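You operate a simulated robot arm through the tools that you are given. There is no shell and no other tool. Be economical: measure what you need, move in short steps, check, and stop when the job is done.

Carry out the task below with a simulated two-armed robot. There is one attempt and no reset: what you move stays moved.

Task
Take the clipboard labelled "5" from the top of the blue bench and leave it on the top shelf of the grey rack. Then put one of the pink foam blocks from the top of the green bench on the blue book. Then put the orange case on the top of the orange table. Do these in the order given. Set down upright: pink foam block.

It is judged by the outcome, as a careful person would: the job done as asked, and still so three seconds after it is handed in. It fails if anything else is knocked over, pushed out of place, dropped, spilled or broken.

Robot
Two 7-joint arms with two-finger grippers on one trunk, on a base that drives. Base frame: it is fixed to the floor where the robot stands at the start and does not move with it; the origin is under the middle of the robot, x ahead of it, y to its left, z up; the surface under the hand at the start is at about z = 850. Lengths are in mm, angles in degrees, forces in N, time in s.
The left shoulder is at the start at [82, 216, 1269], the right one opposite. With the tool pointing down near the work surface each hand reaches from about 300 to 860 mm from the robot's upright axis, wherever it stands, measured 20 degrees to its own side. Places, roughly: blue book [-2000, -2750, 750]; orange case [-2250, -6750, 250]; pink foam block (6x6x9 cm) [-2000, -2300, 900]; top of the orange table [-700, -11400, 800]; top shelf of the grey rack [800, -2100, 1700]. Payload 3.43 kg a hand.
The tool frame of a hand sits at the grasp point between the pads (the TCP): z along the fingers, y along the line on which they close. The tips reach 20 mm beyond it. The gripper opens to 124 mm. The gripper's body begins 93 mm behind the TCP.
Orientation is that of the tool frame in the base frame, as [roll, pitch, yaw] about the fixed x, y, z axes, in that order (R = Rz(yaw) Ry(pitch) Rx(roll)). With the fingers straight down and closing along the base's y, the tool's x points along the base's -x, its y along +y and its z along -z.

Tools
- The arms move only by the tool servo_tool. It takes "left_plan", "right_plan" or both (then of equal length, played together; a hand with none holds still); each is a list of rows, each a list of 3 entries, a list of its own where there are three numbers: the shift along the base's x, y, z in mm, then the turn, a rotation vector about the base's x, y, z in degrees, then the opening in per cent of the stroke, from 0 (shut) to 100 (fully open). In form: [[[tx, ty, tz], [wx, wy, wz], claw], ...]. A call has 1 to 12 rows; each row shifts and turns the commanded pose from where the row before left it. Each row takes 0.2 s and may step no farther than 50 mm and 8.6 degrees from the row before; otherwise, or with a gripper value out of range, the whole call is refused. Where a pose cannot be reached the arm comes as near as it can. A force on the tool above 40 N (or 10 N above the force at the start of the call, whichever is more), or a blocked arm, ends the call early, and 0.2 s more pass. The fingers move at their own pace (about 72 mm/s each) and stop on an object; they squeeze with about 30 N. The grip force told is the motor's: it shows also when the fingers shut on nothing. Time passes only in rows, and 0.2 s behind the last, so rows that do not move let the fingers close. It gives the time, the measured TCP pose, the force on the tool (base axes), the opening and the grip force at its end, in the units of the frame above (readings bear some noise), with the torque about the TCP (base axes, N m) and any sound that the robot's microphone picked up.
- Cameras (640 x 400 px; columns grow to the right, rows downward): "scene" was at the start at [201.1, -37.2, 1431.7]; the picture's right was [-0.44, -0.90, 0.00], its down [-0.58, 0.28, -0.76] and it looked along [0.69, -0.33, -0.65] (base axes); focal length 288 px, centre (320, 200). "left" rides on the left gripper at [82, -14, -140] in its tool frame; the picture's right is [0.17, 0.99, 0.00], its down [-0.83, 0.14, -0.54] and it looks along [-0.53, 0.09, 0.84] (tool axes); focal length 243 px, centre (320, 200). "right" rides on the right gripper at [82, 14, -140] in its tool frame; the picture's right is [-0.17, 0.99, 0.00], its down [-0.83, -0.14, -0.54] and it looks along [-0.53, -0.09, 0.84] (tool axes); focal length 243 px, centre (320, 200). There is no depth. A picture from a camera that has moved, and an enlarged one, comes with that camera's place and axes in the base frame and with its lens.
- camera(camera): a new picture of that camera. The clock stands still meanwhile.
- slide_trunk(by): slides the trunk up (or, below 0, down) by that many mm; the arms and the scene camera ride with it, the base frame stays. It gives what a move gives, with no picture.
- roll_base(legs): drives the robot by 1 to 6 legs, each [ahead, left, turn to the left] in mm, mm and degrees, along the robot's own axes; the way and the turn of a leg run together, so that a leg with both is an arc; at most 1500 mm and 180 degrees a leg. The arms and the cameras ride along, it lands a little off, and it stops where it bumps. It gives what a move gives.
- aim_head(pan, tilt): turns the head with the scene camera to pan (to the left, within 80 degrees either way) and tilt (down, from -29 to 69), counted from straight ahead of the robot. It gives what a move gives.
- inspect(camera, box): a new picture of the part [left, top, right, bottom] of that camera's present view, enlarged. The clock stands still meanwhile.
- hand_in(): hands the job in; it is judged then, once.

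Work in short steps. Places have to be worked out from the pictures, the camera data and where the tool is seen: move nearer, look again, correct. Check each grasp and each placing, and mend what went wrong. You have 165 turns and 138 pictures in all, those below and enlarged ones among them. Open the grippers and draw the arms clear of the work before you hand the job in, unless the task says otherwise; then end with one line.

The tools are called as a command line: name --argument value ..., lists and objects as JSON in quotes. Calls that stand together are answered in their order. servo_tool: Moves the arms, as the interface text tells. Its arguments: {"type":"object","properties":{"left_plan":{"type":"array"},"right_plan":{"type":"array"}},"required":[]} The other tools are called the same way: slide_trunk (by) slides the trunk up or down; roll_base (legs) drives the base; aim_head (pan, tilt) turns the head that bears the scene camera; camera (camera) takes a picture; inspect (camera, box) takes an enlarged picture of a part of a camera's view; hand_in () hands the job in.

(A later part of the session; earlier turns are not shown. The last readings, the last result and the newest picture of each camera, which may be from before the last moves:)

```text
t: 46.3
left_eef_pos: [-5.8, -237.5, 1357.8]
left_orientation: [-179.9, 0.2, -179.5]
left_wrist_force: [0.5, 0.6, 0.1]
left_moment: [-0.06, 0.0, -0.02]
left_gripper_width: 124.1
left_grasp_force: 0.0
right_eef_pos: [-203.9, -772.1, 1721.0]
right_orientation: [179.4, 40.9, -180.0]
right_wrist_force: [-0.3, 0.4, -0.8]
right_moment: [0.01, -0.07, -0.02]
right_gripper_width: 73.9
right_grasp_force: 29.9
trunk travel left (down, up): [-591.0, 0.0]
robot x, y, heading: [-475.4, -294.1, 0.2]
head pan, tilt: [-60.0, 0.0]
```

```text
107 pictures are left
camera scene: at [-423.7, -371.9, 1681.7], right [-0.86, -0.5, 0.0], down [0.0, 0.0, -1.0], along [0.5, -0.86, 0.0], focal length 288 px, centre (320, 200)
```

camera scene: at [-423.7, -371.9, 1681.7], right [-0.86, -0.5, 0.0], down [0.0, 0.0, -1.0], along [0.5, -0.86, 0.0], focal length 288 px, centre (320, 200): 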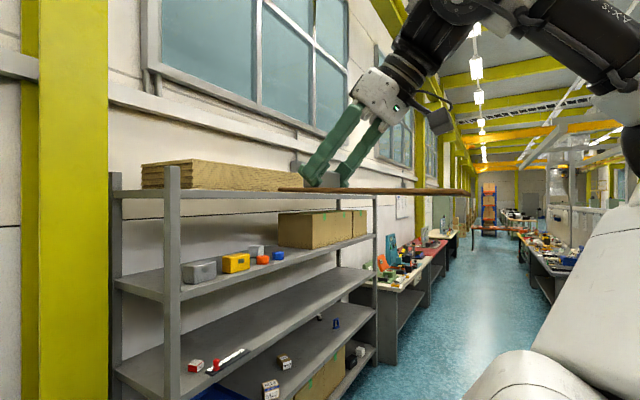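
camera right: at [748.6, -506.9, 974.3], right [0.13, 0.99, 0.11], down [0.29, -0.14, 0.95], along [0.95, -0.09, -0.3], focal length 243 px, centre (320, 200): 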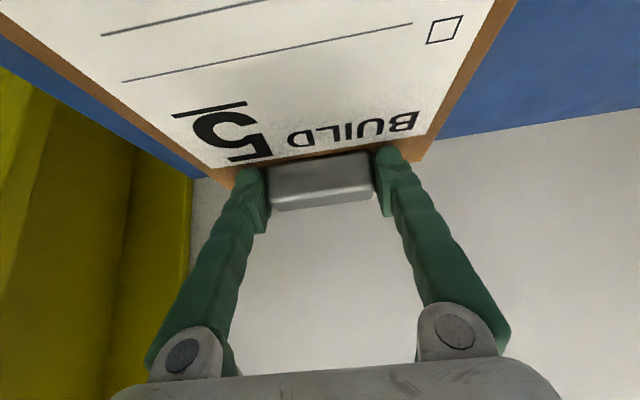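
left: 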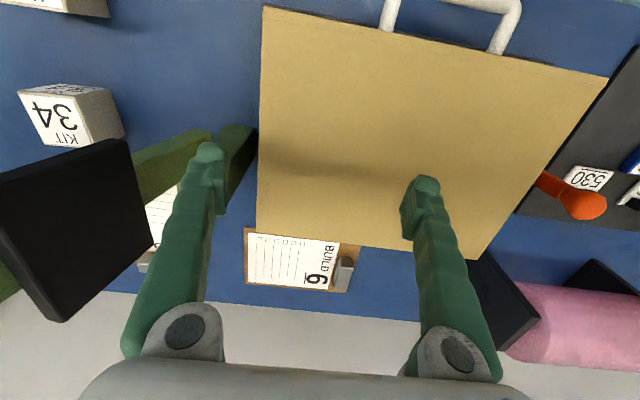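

At that spot the height clips at 1721, which is too low. Instead I'll hand the board over so the left hand pinches its long edge with horizontal fingers. First I rotate the left gripper to point along -y and bring the right hand in front.

servo_tool --left_plan '[[[-2, 6, 4], [-8.2, 0, 0], 100], [[-2, 6, 4], [-8.2, 0, 0], 100], [[-2, 6, 4], [-8.2, 0, 0], 100], [[-2, 6, 4], [-8.2, 0, 0], 100], [[-2, 6, 4], [-8.2, 0, 0], 100], [[-2, 6, 4], [-8.2, 0, 0], 100], [[-2, 6, 4], [-8.2, 0, 0], 100], [[-2, 6, 4], [-8.2, 0, 0], 100], [[-2, 6, 4], [-8.2, 0, 0], 100], [[-2, 6, 4], [-8.2, 0, 0], 80], [[-2, 0, 4], [-8, 0, 0], 60], [[0, 0, 0], [0, 0, 0], 60]]'

servo_tool --right_plan '[[[22, 26, -24], [0, 0, 0], 0], [[22, 26, -24], [0, 0, 0], 0], [[22, 26, -24], [0, 0, 0], 0], [[22, 26, -24], [0, 0, 0], 0], [[22, 26, -24], [0, 0, 0], 0], [[22, 26, -24], [0, 0, 0], 0], [[22, 26, -24], [0, 0, 0], 0], [[22, 26, -24], [0, 0, 0], 0], [[22, 26, -24], [0, 0, 0], 0], [[22, 26, -24], [0, 0, 0], 0], [[22, 26, -24], [0, 0, 0], 0], [[22, 26, -24], [0, 0, 0], 0]]'

aim_head --pan -5 --tilt 35

camera --camera "scene"

```text
t: 48.9
left_eef_pos: [-26.7, -178.3, 1402.5]
left_orientation: [-89.8, -0.6, -179.9]
left_wrist_force: [0.7, -0.2, 0.4]
left_moment: [-0.02, -0.01, 0.01]
left_gripper_width: 74.4
left_grasp_force: 0.0
right_eef_pos: [-204.6, -773.5, 1719.4]
right_orientation: [179.5, 40.9, 179.9]
right_wrist_force: [-0.2, -0.5, -1.6]
right_moment: [-0.02, -0.13, 0.0]
right_gripper_width: 74.0
right_grasp_force: 29.7
trunk travel left (down, up): [-591.0, 0.0]
robot x, y, heading: [-475.9, -294.1, 0.2]
head pan, tilt: [-60.0, 0.0]
```

```text
t: 51.5
left_eef_pos: [-23.5, -178.1, 1401.8]
left_orientation: [-89.9, -0.8, -179.9]
left_wrist_force: [0.7, 0.4, -0.4]
left_moment: [0.01, -0.01, -0.04]
left_gripper_width: 74.4
left_grasp_force: 0.1
right_eef_pos: [57.2, -500.6, 1466.5]
right_orientation: [179.5, 40.4, 180.0]
right_wrist_force: [0.1, 0.2, -2.3]
right_moment: [0.04, -0.08, 0.04]
right_gripper_width: 73.8
right_grasp_force: 30.3
right hand out of reach, approached as far as the arm can: row 8, 9, 10, 12
trunk travel left (down, up): [-591.0, 0.0]
robot x, y, heading: [-473.6, -291.7, 0.3]
head pan, tilt: [-60.0, 0.0]
```

```text
t: 52.7
left_eef_pos: [-25.2, -177.0, 1402.1]
left_orientation: [-89.9, -0.7, -180.0]
left_wrist_force: [0.2, -0.6, -0.7]
left_moment: [0.02, -0.03, 0.0]
left_gripper_width: 74.4
left_grasp_force: 0.0
right_eef_pos: [52.6, -499.2, 1464.6]
right_orientation: [179.6, 40.4, -180.0]
right_wrist_force: [-0.1, -0.1, -1.6]
right_moment: [0.02, -0.09, -0.01]
right_gripper_width: 74.0
right_grasp_force: 30.0
trunk travel left (down, up): [-591.0, 0.0]
robot x, y, heading: [-474.2, -294.2, 0.3]
head pan, tilt: [-5.0, 35.0]
```

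```text
106 pictures are left
camera scene: at [-380.4, -301.2, 1625.5], right [-0.08, -1.0, 0.0], down [-0.57, 0.05, -0.82], along [0.82, -0.07, -0.57], focal length 288 px, centre (320, 200)
```

scene: 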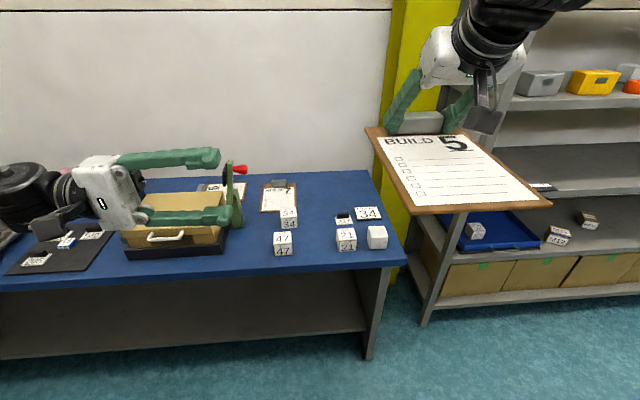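

The board is level at the right with its left edge near y≈-420 and mid-plane at z≈1436. I'll bring the left hand to just short of the edge.

servo_tool --left_plan '[[[0, -33, 6], [0, 0, 0], 60], [[0, -33, 6], [0, 0, 0], 60], [[0, -33, 6], [0, 0, 0], 60], [[0, -33, 6], [0, 0, 0], 60], [[0, -33, 5], [0, 0, 0], 60], [[0, -33, 5], [0, 0, 0], 60], [[0, 0, 0], [0, 0, 0], 60]]'

camera --camera "scene"

camera --camera "left"

```text
t: 54.3
left_eef_pos: [-27.3, -374.2, 1435.4]
left_orientation: [-89.9, -0.5, -179.9]
left_wrist_force: [-0.2, 0.3, -0.5]
left_moment: [0.0, 0.0, -0.02]
left_gripper_width: 74.3
left_grasp_force: 0.1
right_eef_pos: [53.1, -499.2, 1466.6]
right_orientation: [179.6, 40.5, 179.9]
right_wrist_force: [-0.3, -0.4, -0.6]
right_moment: [0.0, -0.07, -0.03]
right_gripper_width: 74.0
right_grasp_force: 29.8
trunk travel left (down, up): [-591.0, 0.0]
robot x, y, heading: [-472.2, -293.0, 0.4]
head pan, tilt: [-5.0, 35.0]
```

```text
105 pictures are left
camera scene: at [-381.1, -300.6, 1625.5], right [-0.08, -1.0, 0.0], down [-0.57, 0.05, -0.82], along [0.82, -0.07, -0.57], focal length 288 px, centre (320, 200)
```

scene: 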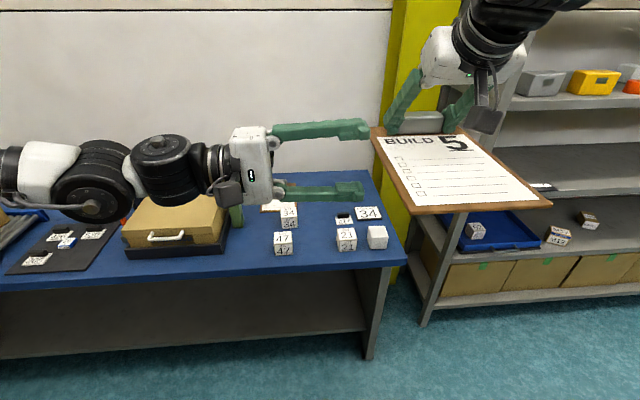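

```text
104 pictures are left
camera left: at [-109.5, -235.0, 1450.1], right [-0.17, 0.0, -0.98], down [0.83, 0.54, -0.15], along [0.53, -0.84, -0.09], focal length 243 px, centre (320, 200)
```

left: 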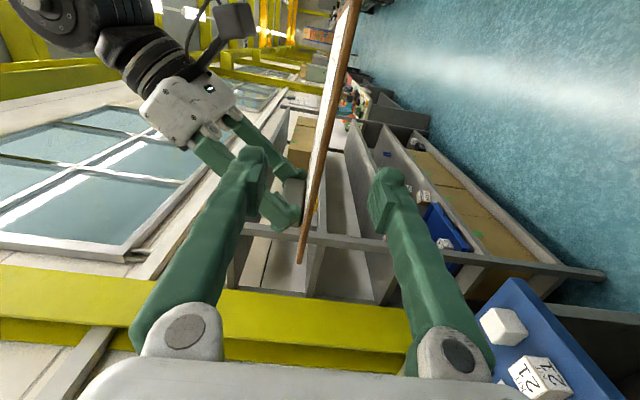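

The board edge lies midway between the left fingers. I'll advance 65 mm.

servo_tool --left_plan '[[[0, -20, 0], [0, 0, 0], 60], [[0, -20, 0], [0, 0, 0], 60], [[0, -20, 0], [0, 0, 0], 60], [[0, -8, 0], [0, 0, 0], 60], [[0, 0, 0], [0, 0, 0], 60]]'

camera --camera "scene"

camera --camera "left"

```text
t: 55.5
left_eef_pos: [-26.7, -442.4, 1436.5]
left_orientation: [-89.9, -0.6, -179.8]
left_wrist_force: [0.8, 0.2, 0.2]
left_moment: [0.02, 0.0, 0.01]
left_gripper_width: 74.4
left_grasp_force: 0.1
right_eef_pos: [54.1, -498.8, 1466.9]
right_orientation: [179.5, 40.5, 180.0]
right_wrist_force: [-0.2, -0.6, -1.2]
right_moment: [-0.02, -0.08, 0.01]
right_gripper_width: 73.7
right_grasp_force: 29.8
trunk travel left (down, up): [-591.0, 0.0]
robot x, y, heading: [-472.3, -293.4, 0.3]
head pan, tilt: [-5.0, 35.0]
```

```text
103 pictures are left
camera scene: at [-381.0, -300.9, 1625.5], right [-0.08, -1.0, 0.0], down [-0.57, 0.05, -0.82], along [0.82, -0.07, -0.57], focal length 288 px, centre (320, 200)
```

scene: 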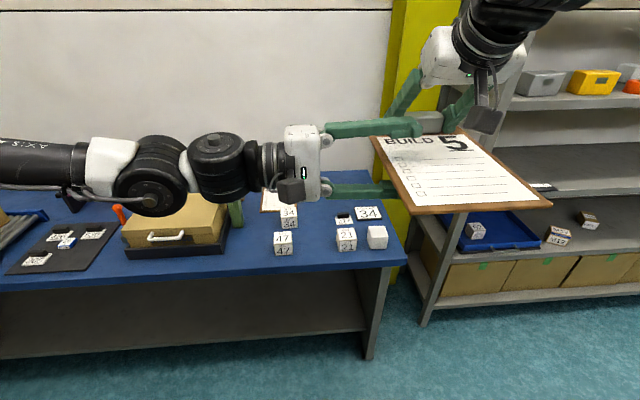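

```text
102 pictures are left
camera left: at [-108.5, -302.6, 1450.3], right [-0.17, 0.0, -0.98], down [0.83, 0.54, -0.15], along [0.53, -0.84, -0.09], focal length 243 px, centre (320, 200)
```

left: 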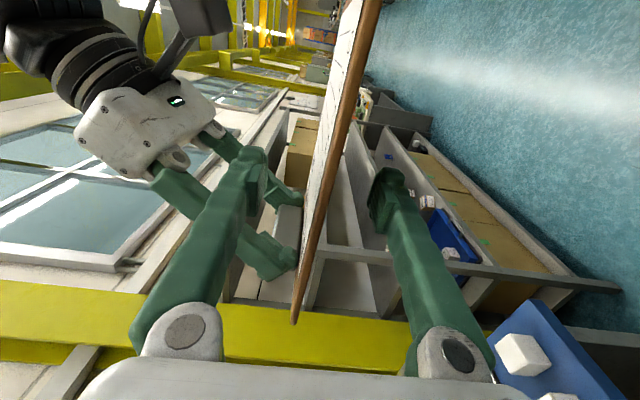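

The fingers straddle the edge with enough overlap, so I'll close the left gripper.

servo_tool --left_plan '[[[0, 0, 0], [0, 0, 0], 40], [[0, 0, 0], [0, 0, 0], 20], [[0, 0, 0], [0, 0, 0], 0], [[0, 0, 0], [0, 0, 0], 0], [[0, 0, 0], [0, 0, 0], 0]]'

camera --camera "left"

```text
t: 56.7
left_eef_pos: [-26.5, -442.2, 1435.8]
left_orientation: [-89.8, -0.5, -179.8]
left_wrist_force: [0.4, -3.9, -2.1]
left_moment: [0.08, -0.51, -0.11]
left_gripper_width: 6.0
left_grasp_force: 29.9
right_eef_pos: [53.2, -499.5, 1466.8]
right_orientation: [179.5, 40.5, 180.0]
right_wrist_force: [0.3, 3.4, 1.9]
right_moment: [0.28, 0.81, -0.18]
right_gripper_width: 73.8
right_grasp_force: 30.1
trunk travel left (down, up): [-591.0, 0.0]
robot x, y, heading: [-477.0, -296.9, 0.3]
head pan, tilt: [-5.0, 35.0]
```

```text
101 pictures are left
camera left: at [-108.5, -302.6, 1449.9], right [-0.17, 0.0, -0.98], down [0.83, 0.54, -0.15], along [0.53, -0.84, -0.09], focal length 243 px, centre (320, 200)
```

left: 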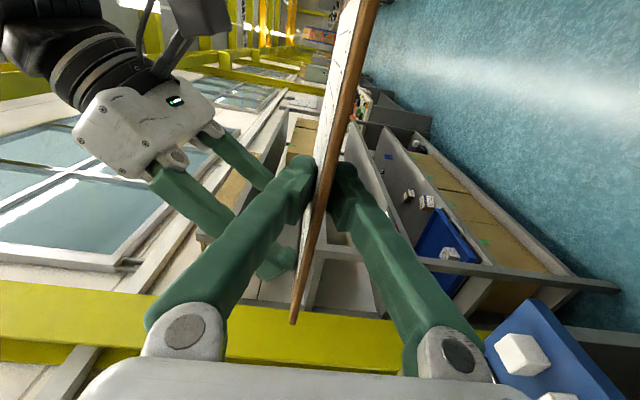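

The left hand grips the 6 mm board with small forces. I'll open the right hand and withdraw it upward.

servo_tool --right_plan '[[[0, 0, 0], [0, 0, 0], 50], [[0, 0, 0], [0, 0, 0], 100], [[0, 0, 0], [0, 0, 0], 100], [[-5, 0, 20], [0, 0, 0], 100], [[-10, -10, 30], [0, 0, 0], 100], [[-10, -20, 30], [0, 0, 0], 100], [[-10, -30, 30], [0, 0, 0], 100], [[-10, -40, 20], [0, 0, 0], 100], [[-10, -45, 0], [0, 0, 0], 100], [[-10, -45, 0], [0, 0, 0], 100], [[-10, -45, 0], [0, 0, 0], 100]]'

camera --camera "scene"

```text
t: 59.1
left_eef_pos: [-27.2, -442.6, 1436.5]
left_orientation: [-90.0, -0.4, -179.8]
left_wrist_force: [-0.3, -0.1, -0.1]
left_moment: [0.05, 0.0, -0.01]
left_gripper_width: 6.2
left_grasp_force: 30.3
right_eef_pos: [-20.3, -736.9, 1598.2]
right_orientation: [179.6, 40.6, 180.0]
right_wrist_force: [-0.3, -0.6, -0.3]
right_moment: [0.04, -0.03, 0.0]
right_gripper_width: 124.3
right_grasp_force: 0.1
trunk travel left (down, up): [-591.0, 0.0]
robot x, y, heading: [-473.2, -291.5, 0.3]
head pan, tilt: [-5.0, 35.0]
```

```text
100 pictures are left
camera scene: at [-382.2, -303.1, 1625.6], right [-0.08, -1.0, 0.0], down [-0.57, 0.05, -0.82], along [0.82, -0.07, -0.57], focal length 288 px, centre (320, 200)
```

scene: 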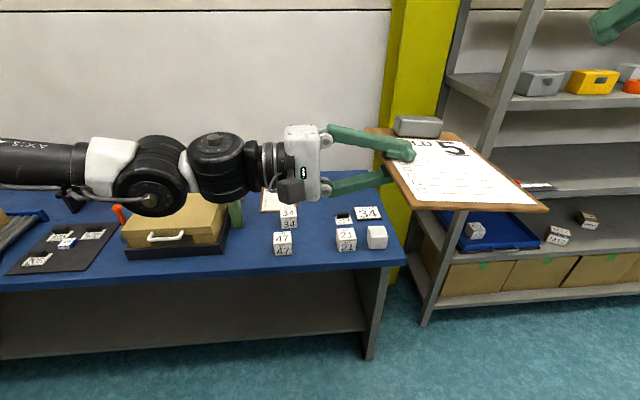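

The handover worked. Now I'll swing the left hand to point forward (+90° yaw), raise it, and tuck the right hand back.

servo_tool --left_plan '[[[0, 30, 10], [0, 0, 8.2], 0], [[0, 30, 10], [0, 0, 8.2], 0], [[0, 30, 10], [0, 0, 8.2], 0], [[0, 30, 10], [0, 0, 8.2], 0], [[0, 30, 10], [0, 0, 8.2], 0], [[0, 30, 10], [0, 0, 8.2], 0], [[0, 30, 10], [0, 0, 8.2], 0], [[0, 30, 10], [0, 0, 8.2], 0], [[0, 30, 10], [0, 0, 8.2], 0], [[0, 30, 10], [0, 0, 8.2], 0], [[0, 30, 10], [0, 0, 8], 0], [[0, 0, 0], [0, 0, 0], 0]]'

servo_tool --right_plan '[[[-10, 0, -35], [0, 5, 0], 100], [[-10, 0, -35], [0, 5, 0], 100], [[-10, 0, -35], [0, 5, 0], 100], [[-10, 5, -35], [0, 5, 0], 100], [[-10, 10, -35], [0, 5, 0], 100], [[-10, 10, -35], [0, 5, 0], 100], [[-15, 10, -35], [0, 5, 0], 100], [[-15, 10, -35], [0, 5, 0], 100], [[-15, 10, -35], [0, 0, 0], 100], [[-15, 10, -35], [0, 0, 0], 100]]'

camera --camera "scene"

```text
t: 61.7
left_eef_pos: [44.5, -102.8, 1522.0]
left_orientation: [-90.0, -1.0, -89.4]
left_wrist_force: [-0.1, 0.3, -1.4]
left_moment: [-0.05, 0.06, 0.02]
left_gripper_width: 6.0
left_grasp_force: 29.8
left hand out of reach, approached as far as the arm can: row 6, 7, 8, 9
right_eef_pos: [-18.6, -733.1, 1598.0]
right_orientation: [179.7, 40.5, -180.0]
right_wrist_force: [0.3, 0.3, -0.5]
right_moment: [-0.02, 0.0, -0.02]
right_gripper_width: 124.0
right_grasp_force: 0.0
trunk travel left (down, up): [-591.0, 0.0]
robot x, y, heading: [-476.1, -295.0, 0.6]
head pan, tilt: [-5.0, 35.0]
```

```text
t: 63.9
left_eef_pos: [40.8, -108.5, 1525.5]
left_orientation: [-89.9, -1.1, -89.6]
left_wrist_force: [1.0, 0.0, -1.8]
left_moment: [-0.02, 0.12, -0.04]
left_gripper_width: 5.6
left_grasp_force: 30.4
right_eef_pos: [-141.7, -669.9, 1245.9]
right_orientation: [179.7, 0.5, 179.8]
right_wrist_force: [-0.5, 0.5, -0.2]
right_moment: [0.02, -0.01, 0.01]
right_gripper_width: 123.7
right_grasp_force: 0.1
trunk travel left (down, up): [-591.0, 0.0]
robot x, y, heading: [-474.6, -296.7, 0.1]
head pan, tilt: [-5.0, 35.0]
```

```text
99 pictures are left
camera scene: at [-381.0, -301.5, 1625.5], right [-0.08, -1.0, 0.0], down [-0.57, 0.05, -0.82], along [0.82, -0.07, -0.57], focal length 288 px, centre (320, 200)
```

scene: 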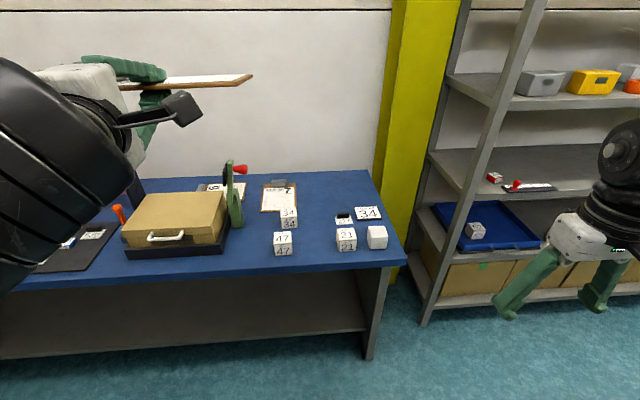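

I'll test raising the left hand to z≈1770 with horizontal fingers, here in free air.

servo_tool --left_plan '[[[0, 0, 35], [0, 0, 0], 0], [[0, 0, 35], [0, 0, 0], 0], [[0, 0, 35], [0, 0, 0], 0], [[0, 0, 35], [0, 0, 0], 0], [[0, 0, 35], [0, 0, 0], 0], [[0, 0, 35], [0, 0, 0], 0], [[0, 0, 35], [0, 0, 0], 0], [[0, 0, 0], [0, 0, 0], 0]]'

aim_head --pan 25 --tilt -5

camera --camera "scene"

```text
t: 65.7
left_eef_pos: [40.8, -110.5, 1769.2]
left_orientation: [-89.8, -0.4, -89.8]
left_wrist_force: [0.1, -0.5, -1.6]
left_moment: [-0.01, 0.12, -0.02]
left_gripper_width: 5.9
left_grasp_force: 29.5
right_eef_pos: [-140.1, -668.8, 1246.7]
right_orientation: [179.6, 0.5, 179.9]
right_wrist_force: [-1.3, 0.0, -0.4]
right_moment: [0.02, -0.04, 0.03]
right_gripper_width: 124.1
right_grasp_force: 0.0
trunk travel left (down, up): [-591.0, 0.0]
robot x, y, heading: [-473.6, -289.0, -0.0]
head pan, tilt: [-5.0, 35.0]
```

```text
t: 66.8
left_eef_pos: [40.7, -110.5, 1768.8]
left_orientation: [-89.9, -0.5, -89.7]
left_wrist_force: [0.2, 0.3, -1.6]
left_moment: [0.0, 0.1, 0.0]
left_gripper_width: 6.1
left_grasp_force: 29.9
right_eef_pos: [-140.3, -669.8, 1248.0]
right_orientation: [179.6, 0.5, -179.9]
right_wrist_force: [0.3, 0.1, -0.1]
right_moment: [0.03, -0.01, -0.04]
right_gripper_width: 124.0
right_grasp_force: 0.1
trunk travel left (down, up): [-591.0, 0.0]
robot x, y, heading: [-471.8, -292.3, 0.4]
head pan, tilt: [25.0, -5.0]
```

```text
98 pictures are left
camera scene: at [-389.6, -256.4, 1689.3], right [0.43, -0.9, 0.0], down [0.08, 0.04, -1.0], along [0.9, 0.42, 0.09], focal length 288 px, centre (320, 200)
```

scene: 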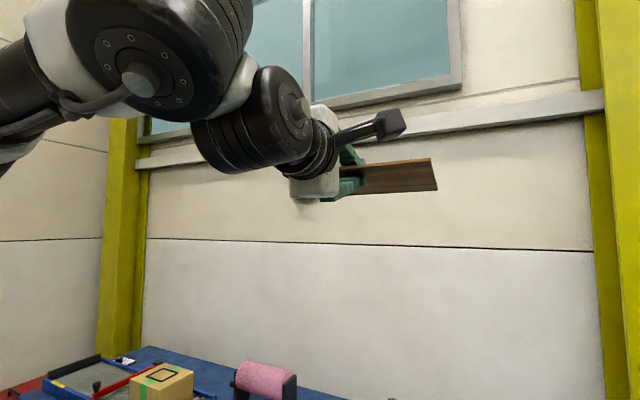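

Height is fine at 1769. I'll drive forward slightly and then sideways along the aisle to the free part of the shelf, about y=-2560.

roll_base --legs '[[70, 0, 0], [0, -1140, 0], [0, -1130, 0]]'

aim_head --pan 10 --tilt 0

camera --camera "scene"

```text
t: 97.7
left_eef_pos: [152.1, -2354.2, 1768.2]
left_orientation: [-89.8, -0.5, -88.3]
left_wrist_force: [0.5, 0.1, -1.0]
left_moment: [0.01, 0.05, -0.01]
left_gripper_width: 5.9
left_grasp_force: 29.6
right_eef_pos: [-13.6, -2918.1, 1248.1]
right_orientation: [179.6, 0.6, -178.3]
right_wrist_force: [-0.1, -0.5, 0.8]
right_moment: [0.02, -0.01, 0.04]
right_gripper_width: 123.9
right_grasp_force: 0.0
trunk travel left (down, up): [-591.0, 0.0]
robot x, y, heading: [-354.8, -2549.1, 2.1]
head pan, tilt: [25.0, -5.0]
```

```text
t: 98.4
left_eef_pos: [153.3, -2353.5, 1768.9]
left_orientation: [-89.9, -0.6, -88.3]
left_wrist_force: [-0.6, 0.4, -0.9]
left_moment: [-0.01, 0.09, 0.01]
left_gripper_width: 5.9
left_grasp_force: 29.8
right_eef_pos: [-12.9, -2917.3, 1247.0]
right_orientation: [179.7, 0.5, -178.4]
right_wrist_force: [-0.5, 0.1, 0.4]
right_moment: [0.01, -0.03, -0.01]
right_gripper_width: 124.0
right_grasp_force: 0.1
trunk travel left (down, up): [-591.0, 0.0]
robot x, y, heading: [-354.1, -2551.6, 1.7]
head pan, tilt: [10.0, 0.0]
```

```text
97 pictures are left
camera scene: at [-263.3, -2533.0, 1681.7], right [0.21, -0.98, 0.0], down [0.0, 0.0, -1.0], along [0.98, 0.21, 0.0], focal length 288 px, centre (320, 200)
```

scene: 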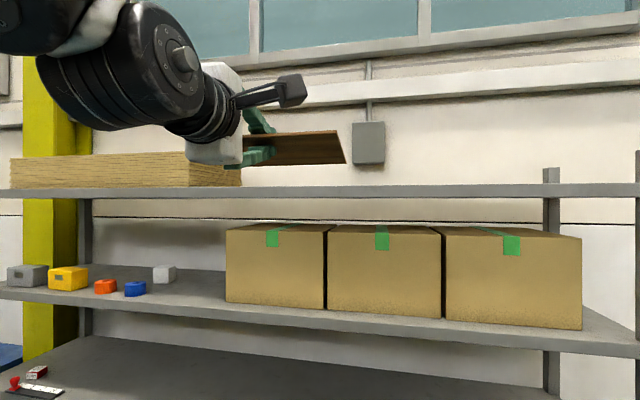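

I'll zoom in on the shelf edge to measure its height.

inspect --camera "scene" --box '[200, 120, 380, 232]'

camera --camera "left"

```text
3.56 times, centred on (290, 176) of scene
camera zoom: at [-263.3, -2533.0, 1681.7], right [0.21, -0.98, 0.0], down [0.0, 0.0, -1.0], along [0.98, 0.21, 0.0], focal length 1022 px, centre (427, 285)
```

zoom: 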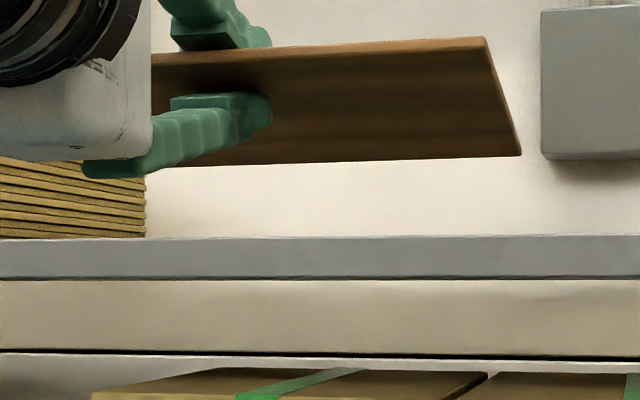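

```text
95 pictures are left
camera left: at [16.0, -2440.8, 1782.9], right [0.01, -0.17, -0.98], down [-0.56, 0.81, -0.15], along [0.83, 0.56, -0.09], focal length 243 px, centre (320, 200)
```

left: 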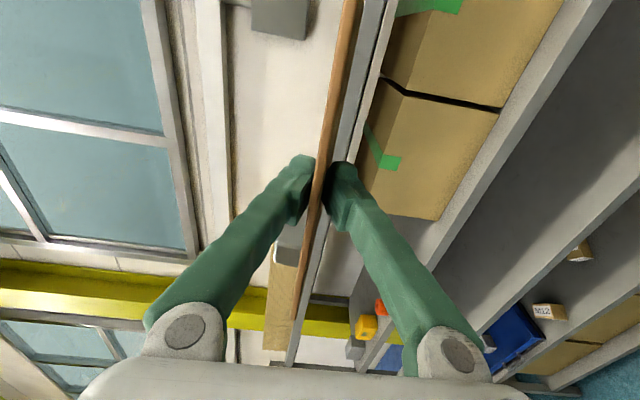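

The shelf top measures about 1720, with the front edge at x≈540. My plan is to lower the board with its near edge overhanging slightly so the fingers stay off the shelf, release it, then push it in. I'll drive closer.

roll_base --legs '[[300, 0, -1.7]]'

camera --camera "left"

camera --camera "scene"

```text
t: 100.8
left_eef_pos: [449.2, -2361.5, 1769.8]
left_orientation: [-89.7, -0.6, -89.8]
left_wrist_force: [-0.4, -0.2, -1.1]
left_moment: [-0.02, 0.09, -0.02]
left_gripper_width: 6.2
left_grasp_force: 30.2
right_eef_pos: [271.4, -2920.5, 1247.4]
right_orientation: [179.7, 0.7, -179.8]
right_wrist_force: [-1.4, 0.7, -0.9]
right_moment: [0.02, -0.04, 0.01]
right_gripper_width: 124.0
right_grasp_force: 0.1
trunk travel left (down, up): [-591.0, 0.0]
robot x, y, heading: [-63.3, -2543.5, 0.6]
head pan, tilt: [10.0, 0.0]
```

```text
94 pictures are left
camera left: at [309.5, -2443.7, 1784.1], right [0.01, -0.17, -0.98], down [-0.54, 0.83, -0.15], along [0.84, 0.54, -0.09], focal length 243 px, centre (320, 200)
```

left: 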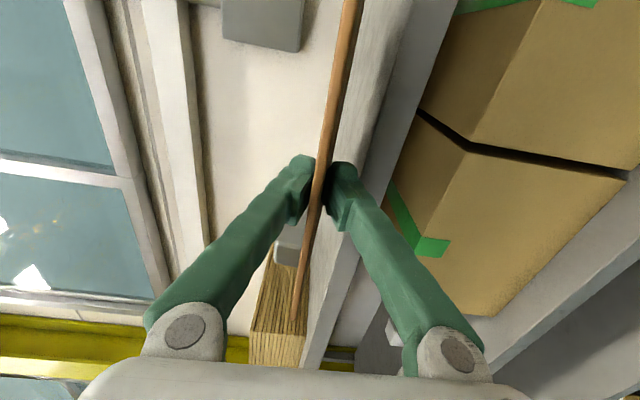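

```text
93 pictures are left
camera scene: at [28.7, -2529.3, 1682.0], right [0.18, -0.98, 0.0], down [0.0, 0.0, -1.0], along [0.98, 0.18, 0.0], focal length 288 px, centre (320, 200)
```

scene: 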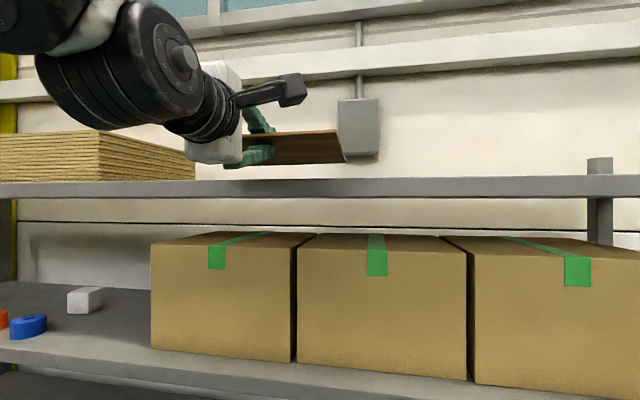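

inspect --camera "scene" --box '[240, 130, 400, 230]'

inspect --camera "left" --box '[270, 0, 430, 100]'

```text
4.00 times, centred on (320, 180) of scene
camera zoom: at [28.7, -2529.3, 1682.0], right [0.18, -0.98, 0.0], down [0.0, 0.0, -1.0], along [0.98, 0.18, 0.0], focal length 1150 px, centre (320, 280)
```

zoom: 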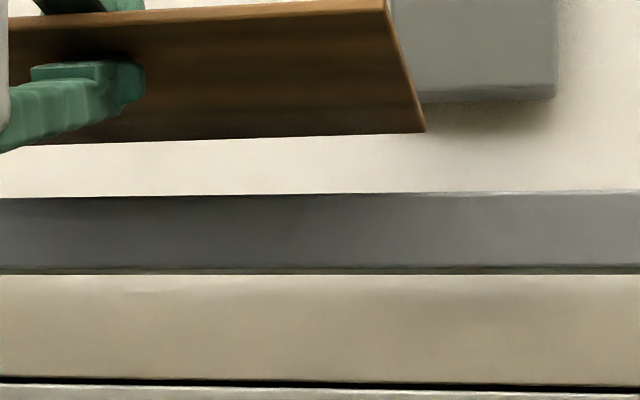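

```text
4.00 times, centred on (350, 50) of left
camera zoom: at [309.5, -2443.7, 1784.1], right [0.01, -0.17, -0.98], down [-0.54, 0.83, -0.15], along [0.84, 0.54, -0.09], focal length 970 px, centre (200, 800)
```

zoom: 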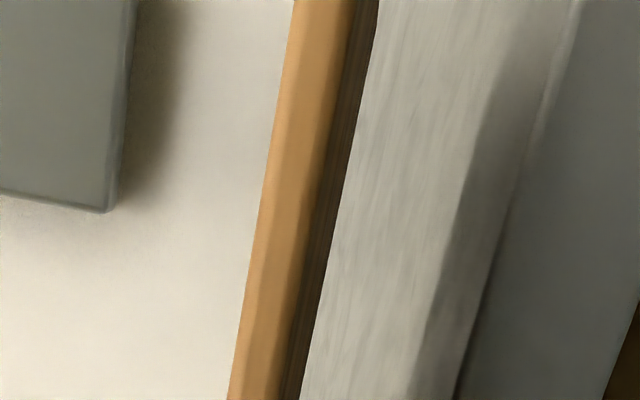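

From two views the shelf front edge is at x≈545 and the top at z≈1721. I'll extend the left hand to x≈515 and lower it to 1735.

servo_tool --left_plan '[[[22, 0, 0], [0, 0, 0], 0], [[22, 0, 0], [0, 0, 0], 0], [[22, 0, -5], [0, 0, 0], 0], [[0, 0, -10], [0, 0, 0], 0], [[0, 0, -10], [0, 0, 0], 0], [[0, 0, -8], [0, 0, 0], 0], [[0, 0, 0], [0, 0, 0], 0]]'

camera --camera "left"

camera --camera "scene"

```text
t: 102.4
left_eef_pos: [517.2, -2361.1, 1735.1]
left_orientation: [-90.0, -0.6, -89.7]
left_wrist_force: [-0.2, -0.2, -2.0]
left_moment: [-0.01, 0.06, -0.04]
left_gripper_width: 5.9
left_grasp_force: 29.8
right_eef_pos: [272.4, -2920.6, 1246.6]
right_orientation: [179.6, 0.5, -179.8]
right_wrist_force: [-0.7, -0.2, -0.8]
right_moment: [0.01, 0.02, 0.0]
right_gripper_width: 124.1
right_grasp_force: 0.1
trunk travel left (down, up): [-591.0, 0.0]
robot x, y, heading: [-60.9, -2546.9, 0.7]
head pan, tilt: [10.0, 0.0]
```

```text
90 pictures are left
camera left: at [378.8, -2443.7, 1749.5], right [0.0, -0.17, -0.98], down [-0.54, 0.83, -0.15], along [0.84, 0.54, -0.09], focal length 243 px, centre (320, 200)
```

left: 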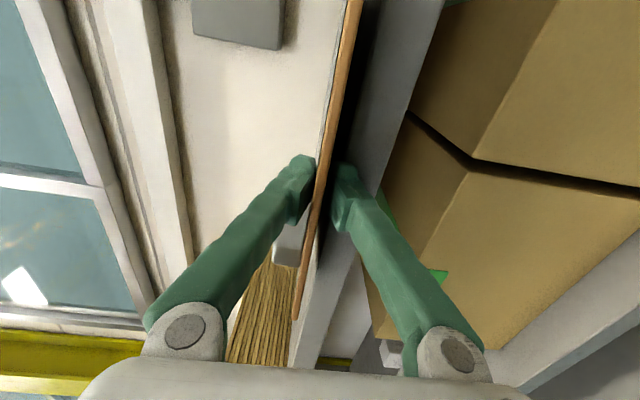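

```text
89 pictures are left
camera scene: at [31.8, -2529.4, 1681.6], right [0.18, -0.98, 0.0], down [0.0, 0.0, -1.0], along [0.98, 0.18, 0.0], focal length 288 px, centre (320, 200)
```

scene: 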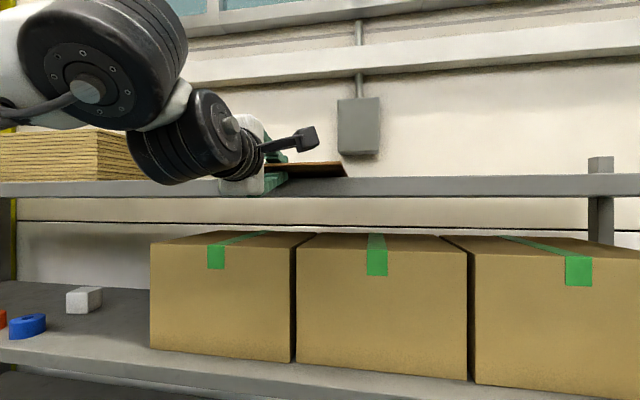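

Fingers are just in front of the shelf edge. I'll lower in small steps watching for contact.

servo_tool --left_plan '[[[0, 0, -4], [0, 0, 0], 0], [[0, 0, -3], [0, 0, 0], 0], [[0, 0, -2], [0, 0, 0], 0], [[0, 0, 0], [0, 0, 0], 0]]'

inspect --camera "scene" --box '[220, 130, 380, 230]'

```text
t: 103.4
left_eef_pos: [516.7, -2360.1, 1727.8]
left_orientation: [-90.0, -0.4, -89.6]
left_wrist_force: [0.2, 0.9, -0.7]
left_moment: [0.01, 0.01, 0.03]
left_gripper_width: 5.9
left_grasp_force: 30.0
right_eef_pos: [272.5, -2920.7, 1247.3]
right_orientation: [179.7, 0.5, -179.8]
right_wrist_force: [-0.7, 0.1, -0.8]
right_moment: [-0.02, 0.06, 0.02]
right_gripper_width: 124.1
right_grasp_force: 0.1
trunk travel left (down, up): [-591.0, 0.0]
robot x, y, heading: [-59.3, -2544.3, 0.4]
head pan, tilt: [10.0, 0.0]
```

```text
4.00 times, centred on (300, 180) of scene
camera zoom: at [31.6, -2529.3, 1681.6], right [0.18, -0.98, 0.0], down [0.0, 0.0, -1.0], along [0.98, 0.18, 0.0], focal length 1150 px, centre (400, 280)
```

zoom: 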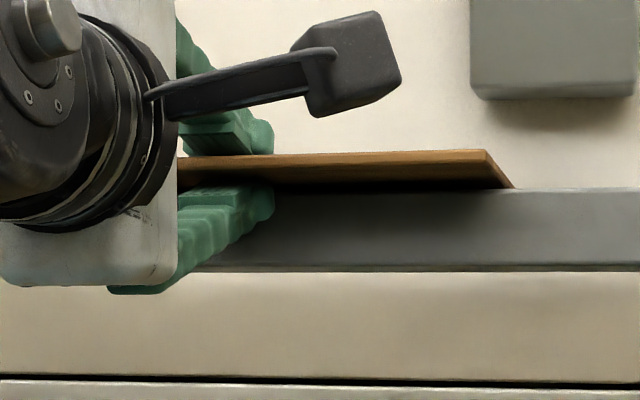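

The far edge seems close to touching. I'll lower a little more.

servo_tool --left_plan '[[[0, 0, -2], [0, 0, 0], 0], [[0, 0, -1.5], [0, 0, 0], 0], [[0, 0, 0], [0, 0, 0], 0]]'

inspect --camera "left" --box '[240, 60, 440, 360]'

```text
t: 104.2
left_eef_pos: [517.7, -2360.8, 1723.4]
left_orientation: [-89.8, -0.6, -89.7]
left_wrist_force: [-0.4, 0.0, 0.4]
left_moment: [0.07, 0.02, 0.0]
left_gripper_width: 5.9
left_grasp_force: 29.9
right_eef_pos: [273.0, -2920.8, 1247.5]
right_orientation: [179.6, 0.6, -179.9]
right_wrist_force: [0.2, -0.7, 0.0]
right_moment: [0.03, 0.0, 0.05]
right_gripper_width: 123.9
right_grasp_force: 0.0
trunk travel left (down, up): [-591.0, 0.0]
robot x, y, heading: [-61.4, -2548.8, 0.6]
head pan, tilt: [10.0, 0.0]
```

```text
1.33 times, centred on (340, 210) of left
camera zoom: at [378.6, -2443.9, 1737.6], right [0.0, -0.17, -0.98], down [-0.54, 0.83, -0.15], along [0.84, 0.54, -0.09], focal length 324 px, centre (293, 187)
```

zoom: 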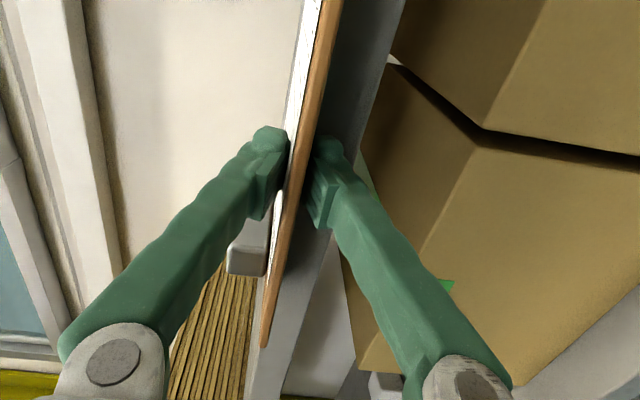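

The wrist force fell to zero, so the shelf is bearing the board. I'll open slightly (the lower finger stays beneath as a safety) and check that it rests stably.

servo_tool --left_plan '[[[4, 0, 0], [0, 0, 0], 0], [[0, 0, 0], [0, 0, 0], 20], [[0, 0, 0], [0, 0, 0], 20], [[0, 0, 0], [0, 0, 0], 20]]'

inspect --camera "scene" --box '[220, 130, 380, 230]'

inspect --camera "left" --box '[240, 60, 440, 360]'

```text
t: 105.2
left_eef_pos: [522.0, -2360.9, 1723.7]
left_orientation: [-89.9, -0.4, -89.6]
left_wrist_force: [0.2, -0.5, -0.4]
left_moment: [0.0, -0.03, 0.0]
left_gripper_width: 24.9
left_grasp_force: 0.0
right_eef_pos: [272.1, -2920.9, 1247.6]
right_orientation: [179.6, 0.4, -179.9]
right_wrist_force: [-1.0, -0.1, 0.2]
right_moment: [0.02, 0.0, 0.02]
right_gripper_width: 124.1
right_grasp_force: 0.1
trunk travel left (down, up): [-591.0, 0.0]
robot x, y, heading: [-60.3, -2543.3, 0.4]
head pan, tilt: [10.0, 0.0]
```

```text
4.00 times, centred on (300, 180) of scene
camera zoom: at [31.6, -2529.3, 1681.6], right [0.18, -0.98, 0.0], down [0.0, 0.0, -1.0], along [0.98, 0.18, 0.0], focal length 1150 px, centre (400, 280)
```

zoom: 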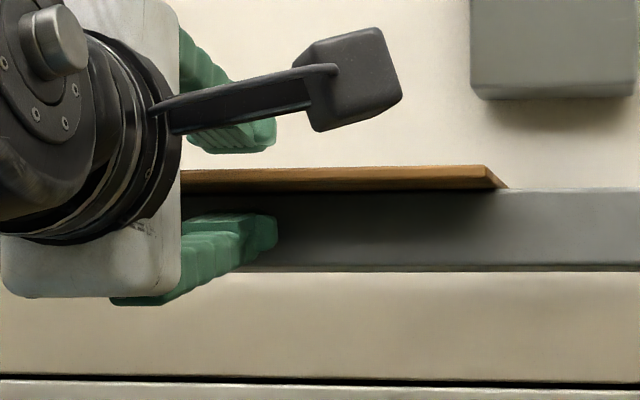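

```text
1.33 times, centred on (340, 210) of left
camera zoom: at [383.0, -2443.6, 1737.7], right [0.0, -0.17, -0.98], down [-0.54, 0.83, -0.15], along [0.84, 0.54, -0.09], focal length 324 px, centre (293, 187)
```

zoom: 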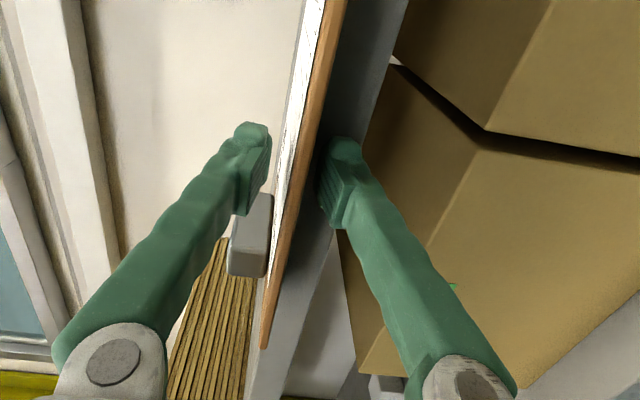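

The board lies flat and stable. I'll withdraw, close the fingers, and raise slightly to push the near edge in.

servo_tool --left_plan '[[[-20, 0, 0], [0, 0, 0], 20], [[-20, 0, 0], [0, 0, 0], 20], [[-20, 0, 0], [0, 0, 0], 20], [[-5, 0, 8], [0, 0, 0], 0], [[0, 0, 0], [0, 0, 0], 0], [[0, 0, 0], [0, 0, 0], 0]]'

inspect --camera "scene" --box '[220, 130, 380, 230]'

camera --camera "left"

```text
t: 106.6
left_eef_pos: [457.6, -2361.6, 1731.5]
left_orientation: [-89.9, -0.4, -89.6]
left_wrist_force: [0.2, 0.4, 0.0]
left_moment: [-0.03, -0.01, -0.02]
left_gripper_width: 0.2
left_grasp_force: 30.0
right_eef_pos: [271.9, -2920.5, 1246.7]
right_orientation: [179.6, 0.5, -179.8]
right_wrist_force: [-0.5, -0.3, -0.9]
right_moment: [0.0, -0.01, 0.01]
right_gripper_width: 123.8
right_grasp_force: 0.0
trunk travel left (down, up): [-591.0, 0.0]
robot x, y, heading: [-57.8, -2545.8, 0.3]
head pan, tilt: [10.0, 0.0]
```

```text
4.00 times, centred on (300, 180) of scene
camera zoom: at [31.4, -2529.4, 1681.7], right [0.18, -0.98, 0.0], down [0.0, 0.0, -1.0], along [0.98, 0.18, 0.0], focal length 1150 px, centre (400, 280)
```

zoom: 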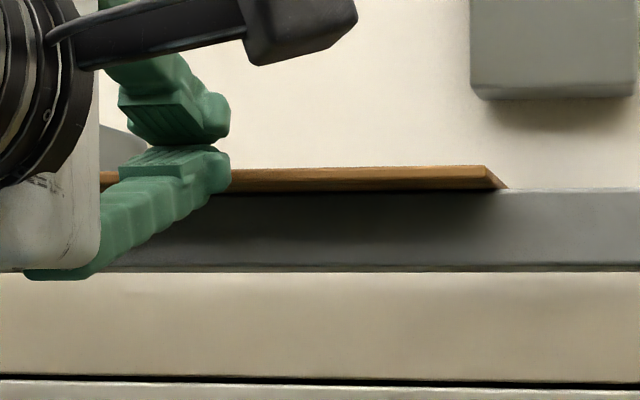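

```text
83 pictures are left
camera left: at [318.4, -2444.5, 1746.2], right [0.0, -0.17, -0.98], down [-0.54, 0.83, -0.15], along [0.84, 0.54, -0.09], focal length 243 px, centre (320, 200)
```

left: 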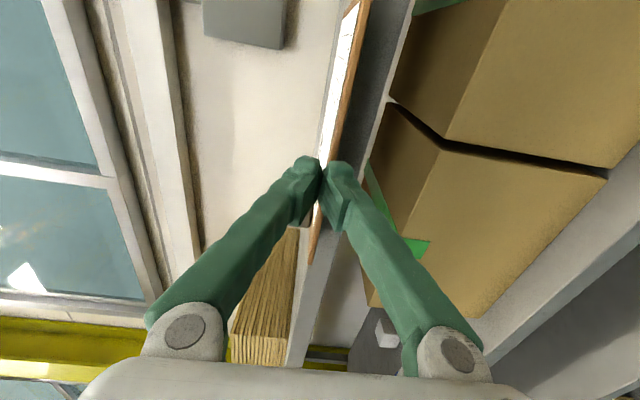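

The finger pair reaches about 19 mm below the TCP. I'll raise 10 mm more so it clears the shelf lip while still meeting the board edge, then push forward in small steps.

servo_tool --left_plan '[[[0, 0, 11], [0, 0, 0], 0], [[12, 0, 0], [0, 0, 0], 0], [[12, 0, 0], [0, 0, 0], 0], [[12, 0, 0], [0, 0, 0], 0], [[12, 0, 0], [0, 0, 0], 0], [[0, 0, 0], [0, 0, 0], 0]]'

inspect --camera "scene" --box '[220, 130, 380, 230]'

```text
t: 108.0
left_eef_pos: [503.9, -2358.8, 1742.8]
left_orientation: [-89.8, -0.6, -89.6]
left_wrist_force: [0.7, 0.3, 0.9]
left_moment: [0.02, 0.01, 0.01]
left_gripper_width: 0.0
left_grasp_force: 30.3
right_eef_pos: [272.3, -2920.7, 1246.8]
right_orientation: [179.6, 0.5, -179.8]
right_wrist_force: [-0.2, -0.7, 0.1]
right_moment: [-0.01, -0.01, 0.06]
right_gripper_width: 123.9
right_grasp_force: 0.0
trunk travel left (down, up): [-591.0, 0.0]
robot x, y, heading: [-62.8, -2545.0, 0.2]
head pan, tilt: [10.0, 0.0]
```

```text
4.00 times, centred on (300, 180) of scene
camera zoom: at [31.4, -2529.4, 1681.7], right [0.18, -0.98, 0.0], down [0.0, 0.0, -1.0], along [0.98, 0.18, 0.0], focal length 1150 px, centre (400, 280)
```

zoom: 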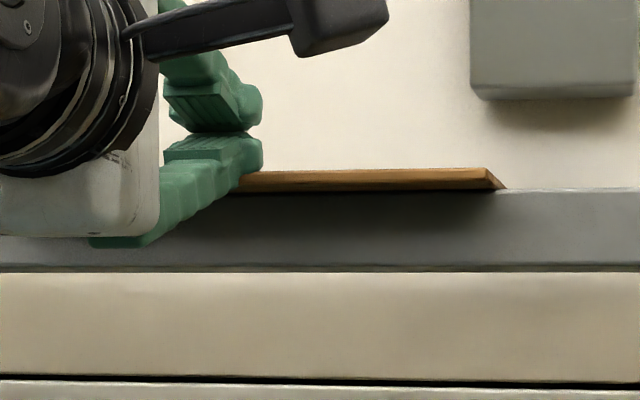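

It's unclear whether the finger is pushing the edge or riding over it. I'll back off, lower 6 mm, and push again while still short of the lip.

servo_tool --left_plan '[[[-20, 0, 0], [0, 0, 0], 0], [[-20, 0, 0], [0, 0, 0], 0], [[0, 0, -6], [0, 0, 0], 0], [[15, 0, 0], [0, 0, 0], 0], [[15, 0, 0], [0, 0, 0], 0], [[15, 0, 0], [0, 0, 0], 0], [[10, 0, 0], [0, 0, 0], 0], [[0, 0, 0], [0, 0, 0], 0]]'

inspect --camera "scene" --box '[220, 130, 380, 230]'

camera --camera "left"

```text
t: 109.8
left_eef_pos: [518.6, -2358.1, 1736.8]
left_orientation: [-89.7, -0.5, -89.6]
left_wrist_force: [-0.7, 0.2, 4.7]
left_moment: [0.03, -0.07, 0.02]
left_gripper_width: 0.1
left_grasp_force: 29.6
right_eef_pos: [271.4, -2920.1, 1247.8]
right_orientation: [179.6, 0.6, -179.8]
right_wrist_force: [-0.2, -0.7, -0.4]
right_moment: [0.02, 0.01, 0.01]
right_gripper_width: 123.9
right_grasp_force: 0.0
trunk travel left (down, up): [-591.0, 0.0]
robot x, y, heading: [-60.4, -2547.6, 0.7]
head pan, tilt: [10.0, 0.0]
```

```text
4.00 times, centred on (300, 180) of scene
camera zoom: at [30.8, -2529.5, 1681.7], right [0.18, -0.98, 0.0], down [0.0, 0.0, -1.0], along [0.98, 0.18, 0.0], focal length 1150 px, centre (400, 280)
```

zoom: 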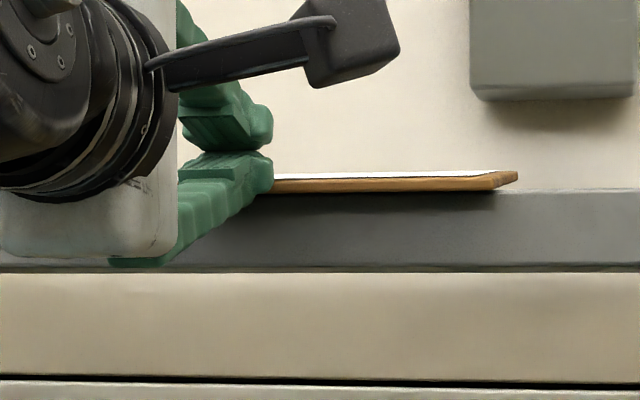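

```text
80 pictures are left
camera left: at [379.6, -2443.7, 1750.9], right [0.0, -0.17, -0.98], down [-0.54, 0.83, -0.15], along [0.84, 0.54, -0.09], focal length 243 px, centre (320, 200)
```

left: 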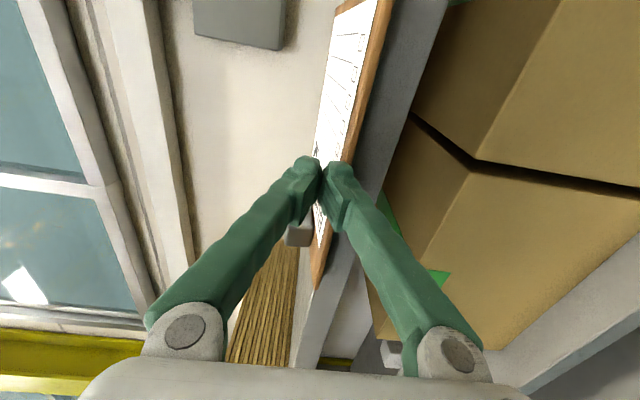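

The finger is pressing the overhanging edge down and tilting the board. I'll lift straight up so it settles back, then retreat.

servo_tool --left_plan '[[[0, 0, 4], [0, 0, 0], 0], [[0, 0, 6], [0, 0, 0], 0], [[0, 0, 8], [0, 0, 0], 0], [[0, 0, 8], [0, 0, 0], 0]]'

inspect --camera "scene" --box '[220, 130, 380, 230]'

camera --camera "left"

```text
t: 110.8
left_eef_pos: [519.5, -2360.1, 1762.5]
left_orientation: [-89.8, -0.5, -89.7]
left_wrist_force: [0.1, 0.5, 0.5]
left_moment: [0.0, -0.01, -0.02]
left_gripper_width: 0.0
left_grasp_force: 30.4
right_eef_pos: [273.2, -2920.0, 1245.8]
right_orientation: [179.5, 0.5, -179.8]
right_wrist_force: [0.2, 0.9, 0.2]
right_moment: [0.04, -0.02, 0.0]
right_gripper_width: 124.0
right_grasp_force: 0.2
trunk travel left (down, up): [-591.0, 0.0]
robot x, y, heading: [-62.0, -2543.8, 0.6]
head pan, tilt: [10.0, 0.0]
```

```text
4.00 times, centred on (300, 180) of scene
camera zoom: at [31.4, -2529.5, 1681.7], right [0.18, -0.98, 0.0], down [0.0, 0.0, -1.0], along [0.98, 0.18, 0.0], focal length 1150 px, centre (400, 280)
```

zoom: 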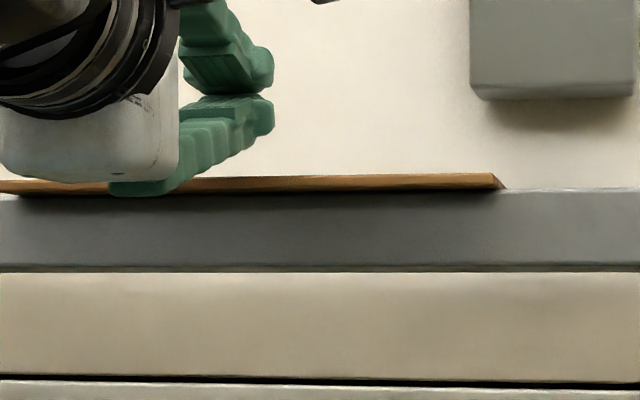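

```text
78 pictures are left
camera left: at [380.3, -2443.9, 1776.4], right [0.0, -0.17, -0.98], down [-0.54, 0.83, -0.15], along [0.84, 0.54, -0.09], focal length 243 px, centre (320, 200)
```

left: 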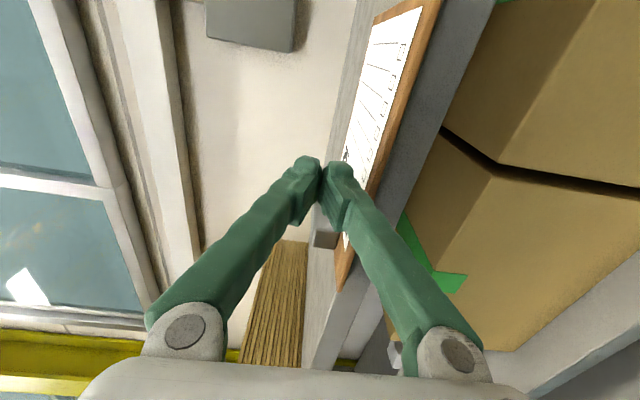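

The board has settled flat on the shelf with about 8 mm of overhang, which is stable. I'll retreat the left hand, back the base off, turn to face down the aisle, and look for a route to the green bench.

servo_tool --left_plan '[[[-30, 0, 5], [0, 0, 0], 0], [[-40, 0, 0], [0, 0, 0], 0], [[-40, 0, 0], [0, 0, 0], 0]]'

roll_base --legs '[[-160, 0, 0], [0, 0, -90]]'

aim_head --pan -20 --tilt 20

camera --camera "scene"

```text
t: 111.6
left_eef_pos: [406.7, -2359.5, 1766.7]
left_orientation: [-89.7, -0.5, -89.7]
left_wrist_force: [-0.7, 0.4, 0.6]
left_moment: [0.01, 0.02, 0.0]
left_gripper_width: 0.0
left_grasp_force: 30.3
right_eef_pos: [270.2, -2919.7, 1247.5]
right_orientation: [179.6, 0.6, -179.8]
right_wrist_force: [0.1, -0.3, 0.2]
right_moment: [0.01, 0.0, 0.02]
right_gripper_width: 124.0
right_grasp_force: 0.1
trunk travel left (down, up): [-591.0, 0.0]
robot x, y, heading: [-64.8, -2547.8, 0.7]
head pan, tilt: [10.0, 0.0]
```

```text
t: 118.5
left_eef_pos: [-38.8, -3019.0, 1766.4]
left_orientation: [-89.9, -0.5, -179.9]
left_wrist_force: [0.2, -0.6, -0.7]
left_moment: [0.02, 0.01, 0.0]
left_gripper_width: 0.0
left_grasp_force: 29.5
right_eef_pos: [-598.9, -2878.0, 1246.6]
right_orientation: [179.6, 0.5, 89.8]
right_wrist_force: [0.2, 0.2, -0.6]
right_moment: [-0.01, 0.04, -0.01]
right_gripper_width: 124.0
right_grasp_force: 0.0
trunk travel left (down, up): [-591.0, 0.0]
robot x, y, heading: [-222.3, -2547.3, -90.0]
head pan, tilt: [10.0, 0.0]
```

```text
t: 119.5
left_eef_pos: [-39.0, -3020.7, 1766.4]
left_orientation: [-89.9, -0.6, -180.0]
left_wrist_force: [0.4, 0.4, 0.1]
left_moment: [-0.02, 0.01, 0.02]
left_gripper_width: 0.1
left_grasp_force: 29.9
right_eef_pos: [-599.0, -2877.7, 1246.5]
right_orientation: [179.6, 0.6, 89.7]
right_wrist_force: [-0.1, -0.1, -0.6]
right_moment: [-0.04, -0.02, 0.01]
right_gripper_width: 123.8
right_grasp_force: 0.2
trunk travel left (down, up): [-591.0, 0.0]
robot x, y, heading: [-221.1, -2549.3, -90.2]
head pan, tilt: [-20.0, 20.0]
```

```text
77 pictures are left
camera scene: at [-254.7, -2640.5, 1649.4], right [-0.94, 0.34, 0.0], down [0.12, 0.32, -0.94], along [-0.32, -0.88, -0.34], focal length 288 px, centre (320, 200)
```

scene: 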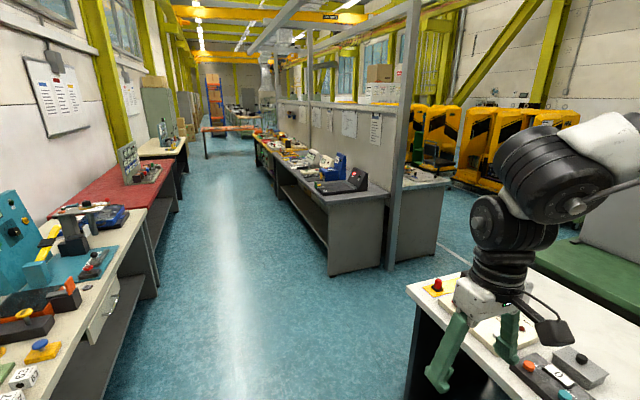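

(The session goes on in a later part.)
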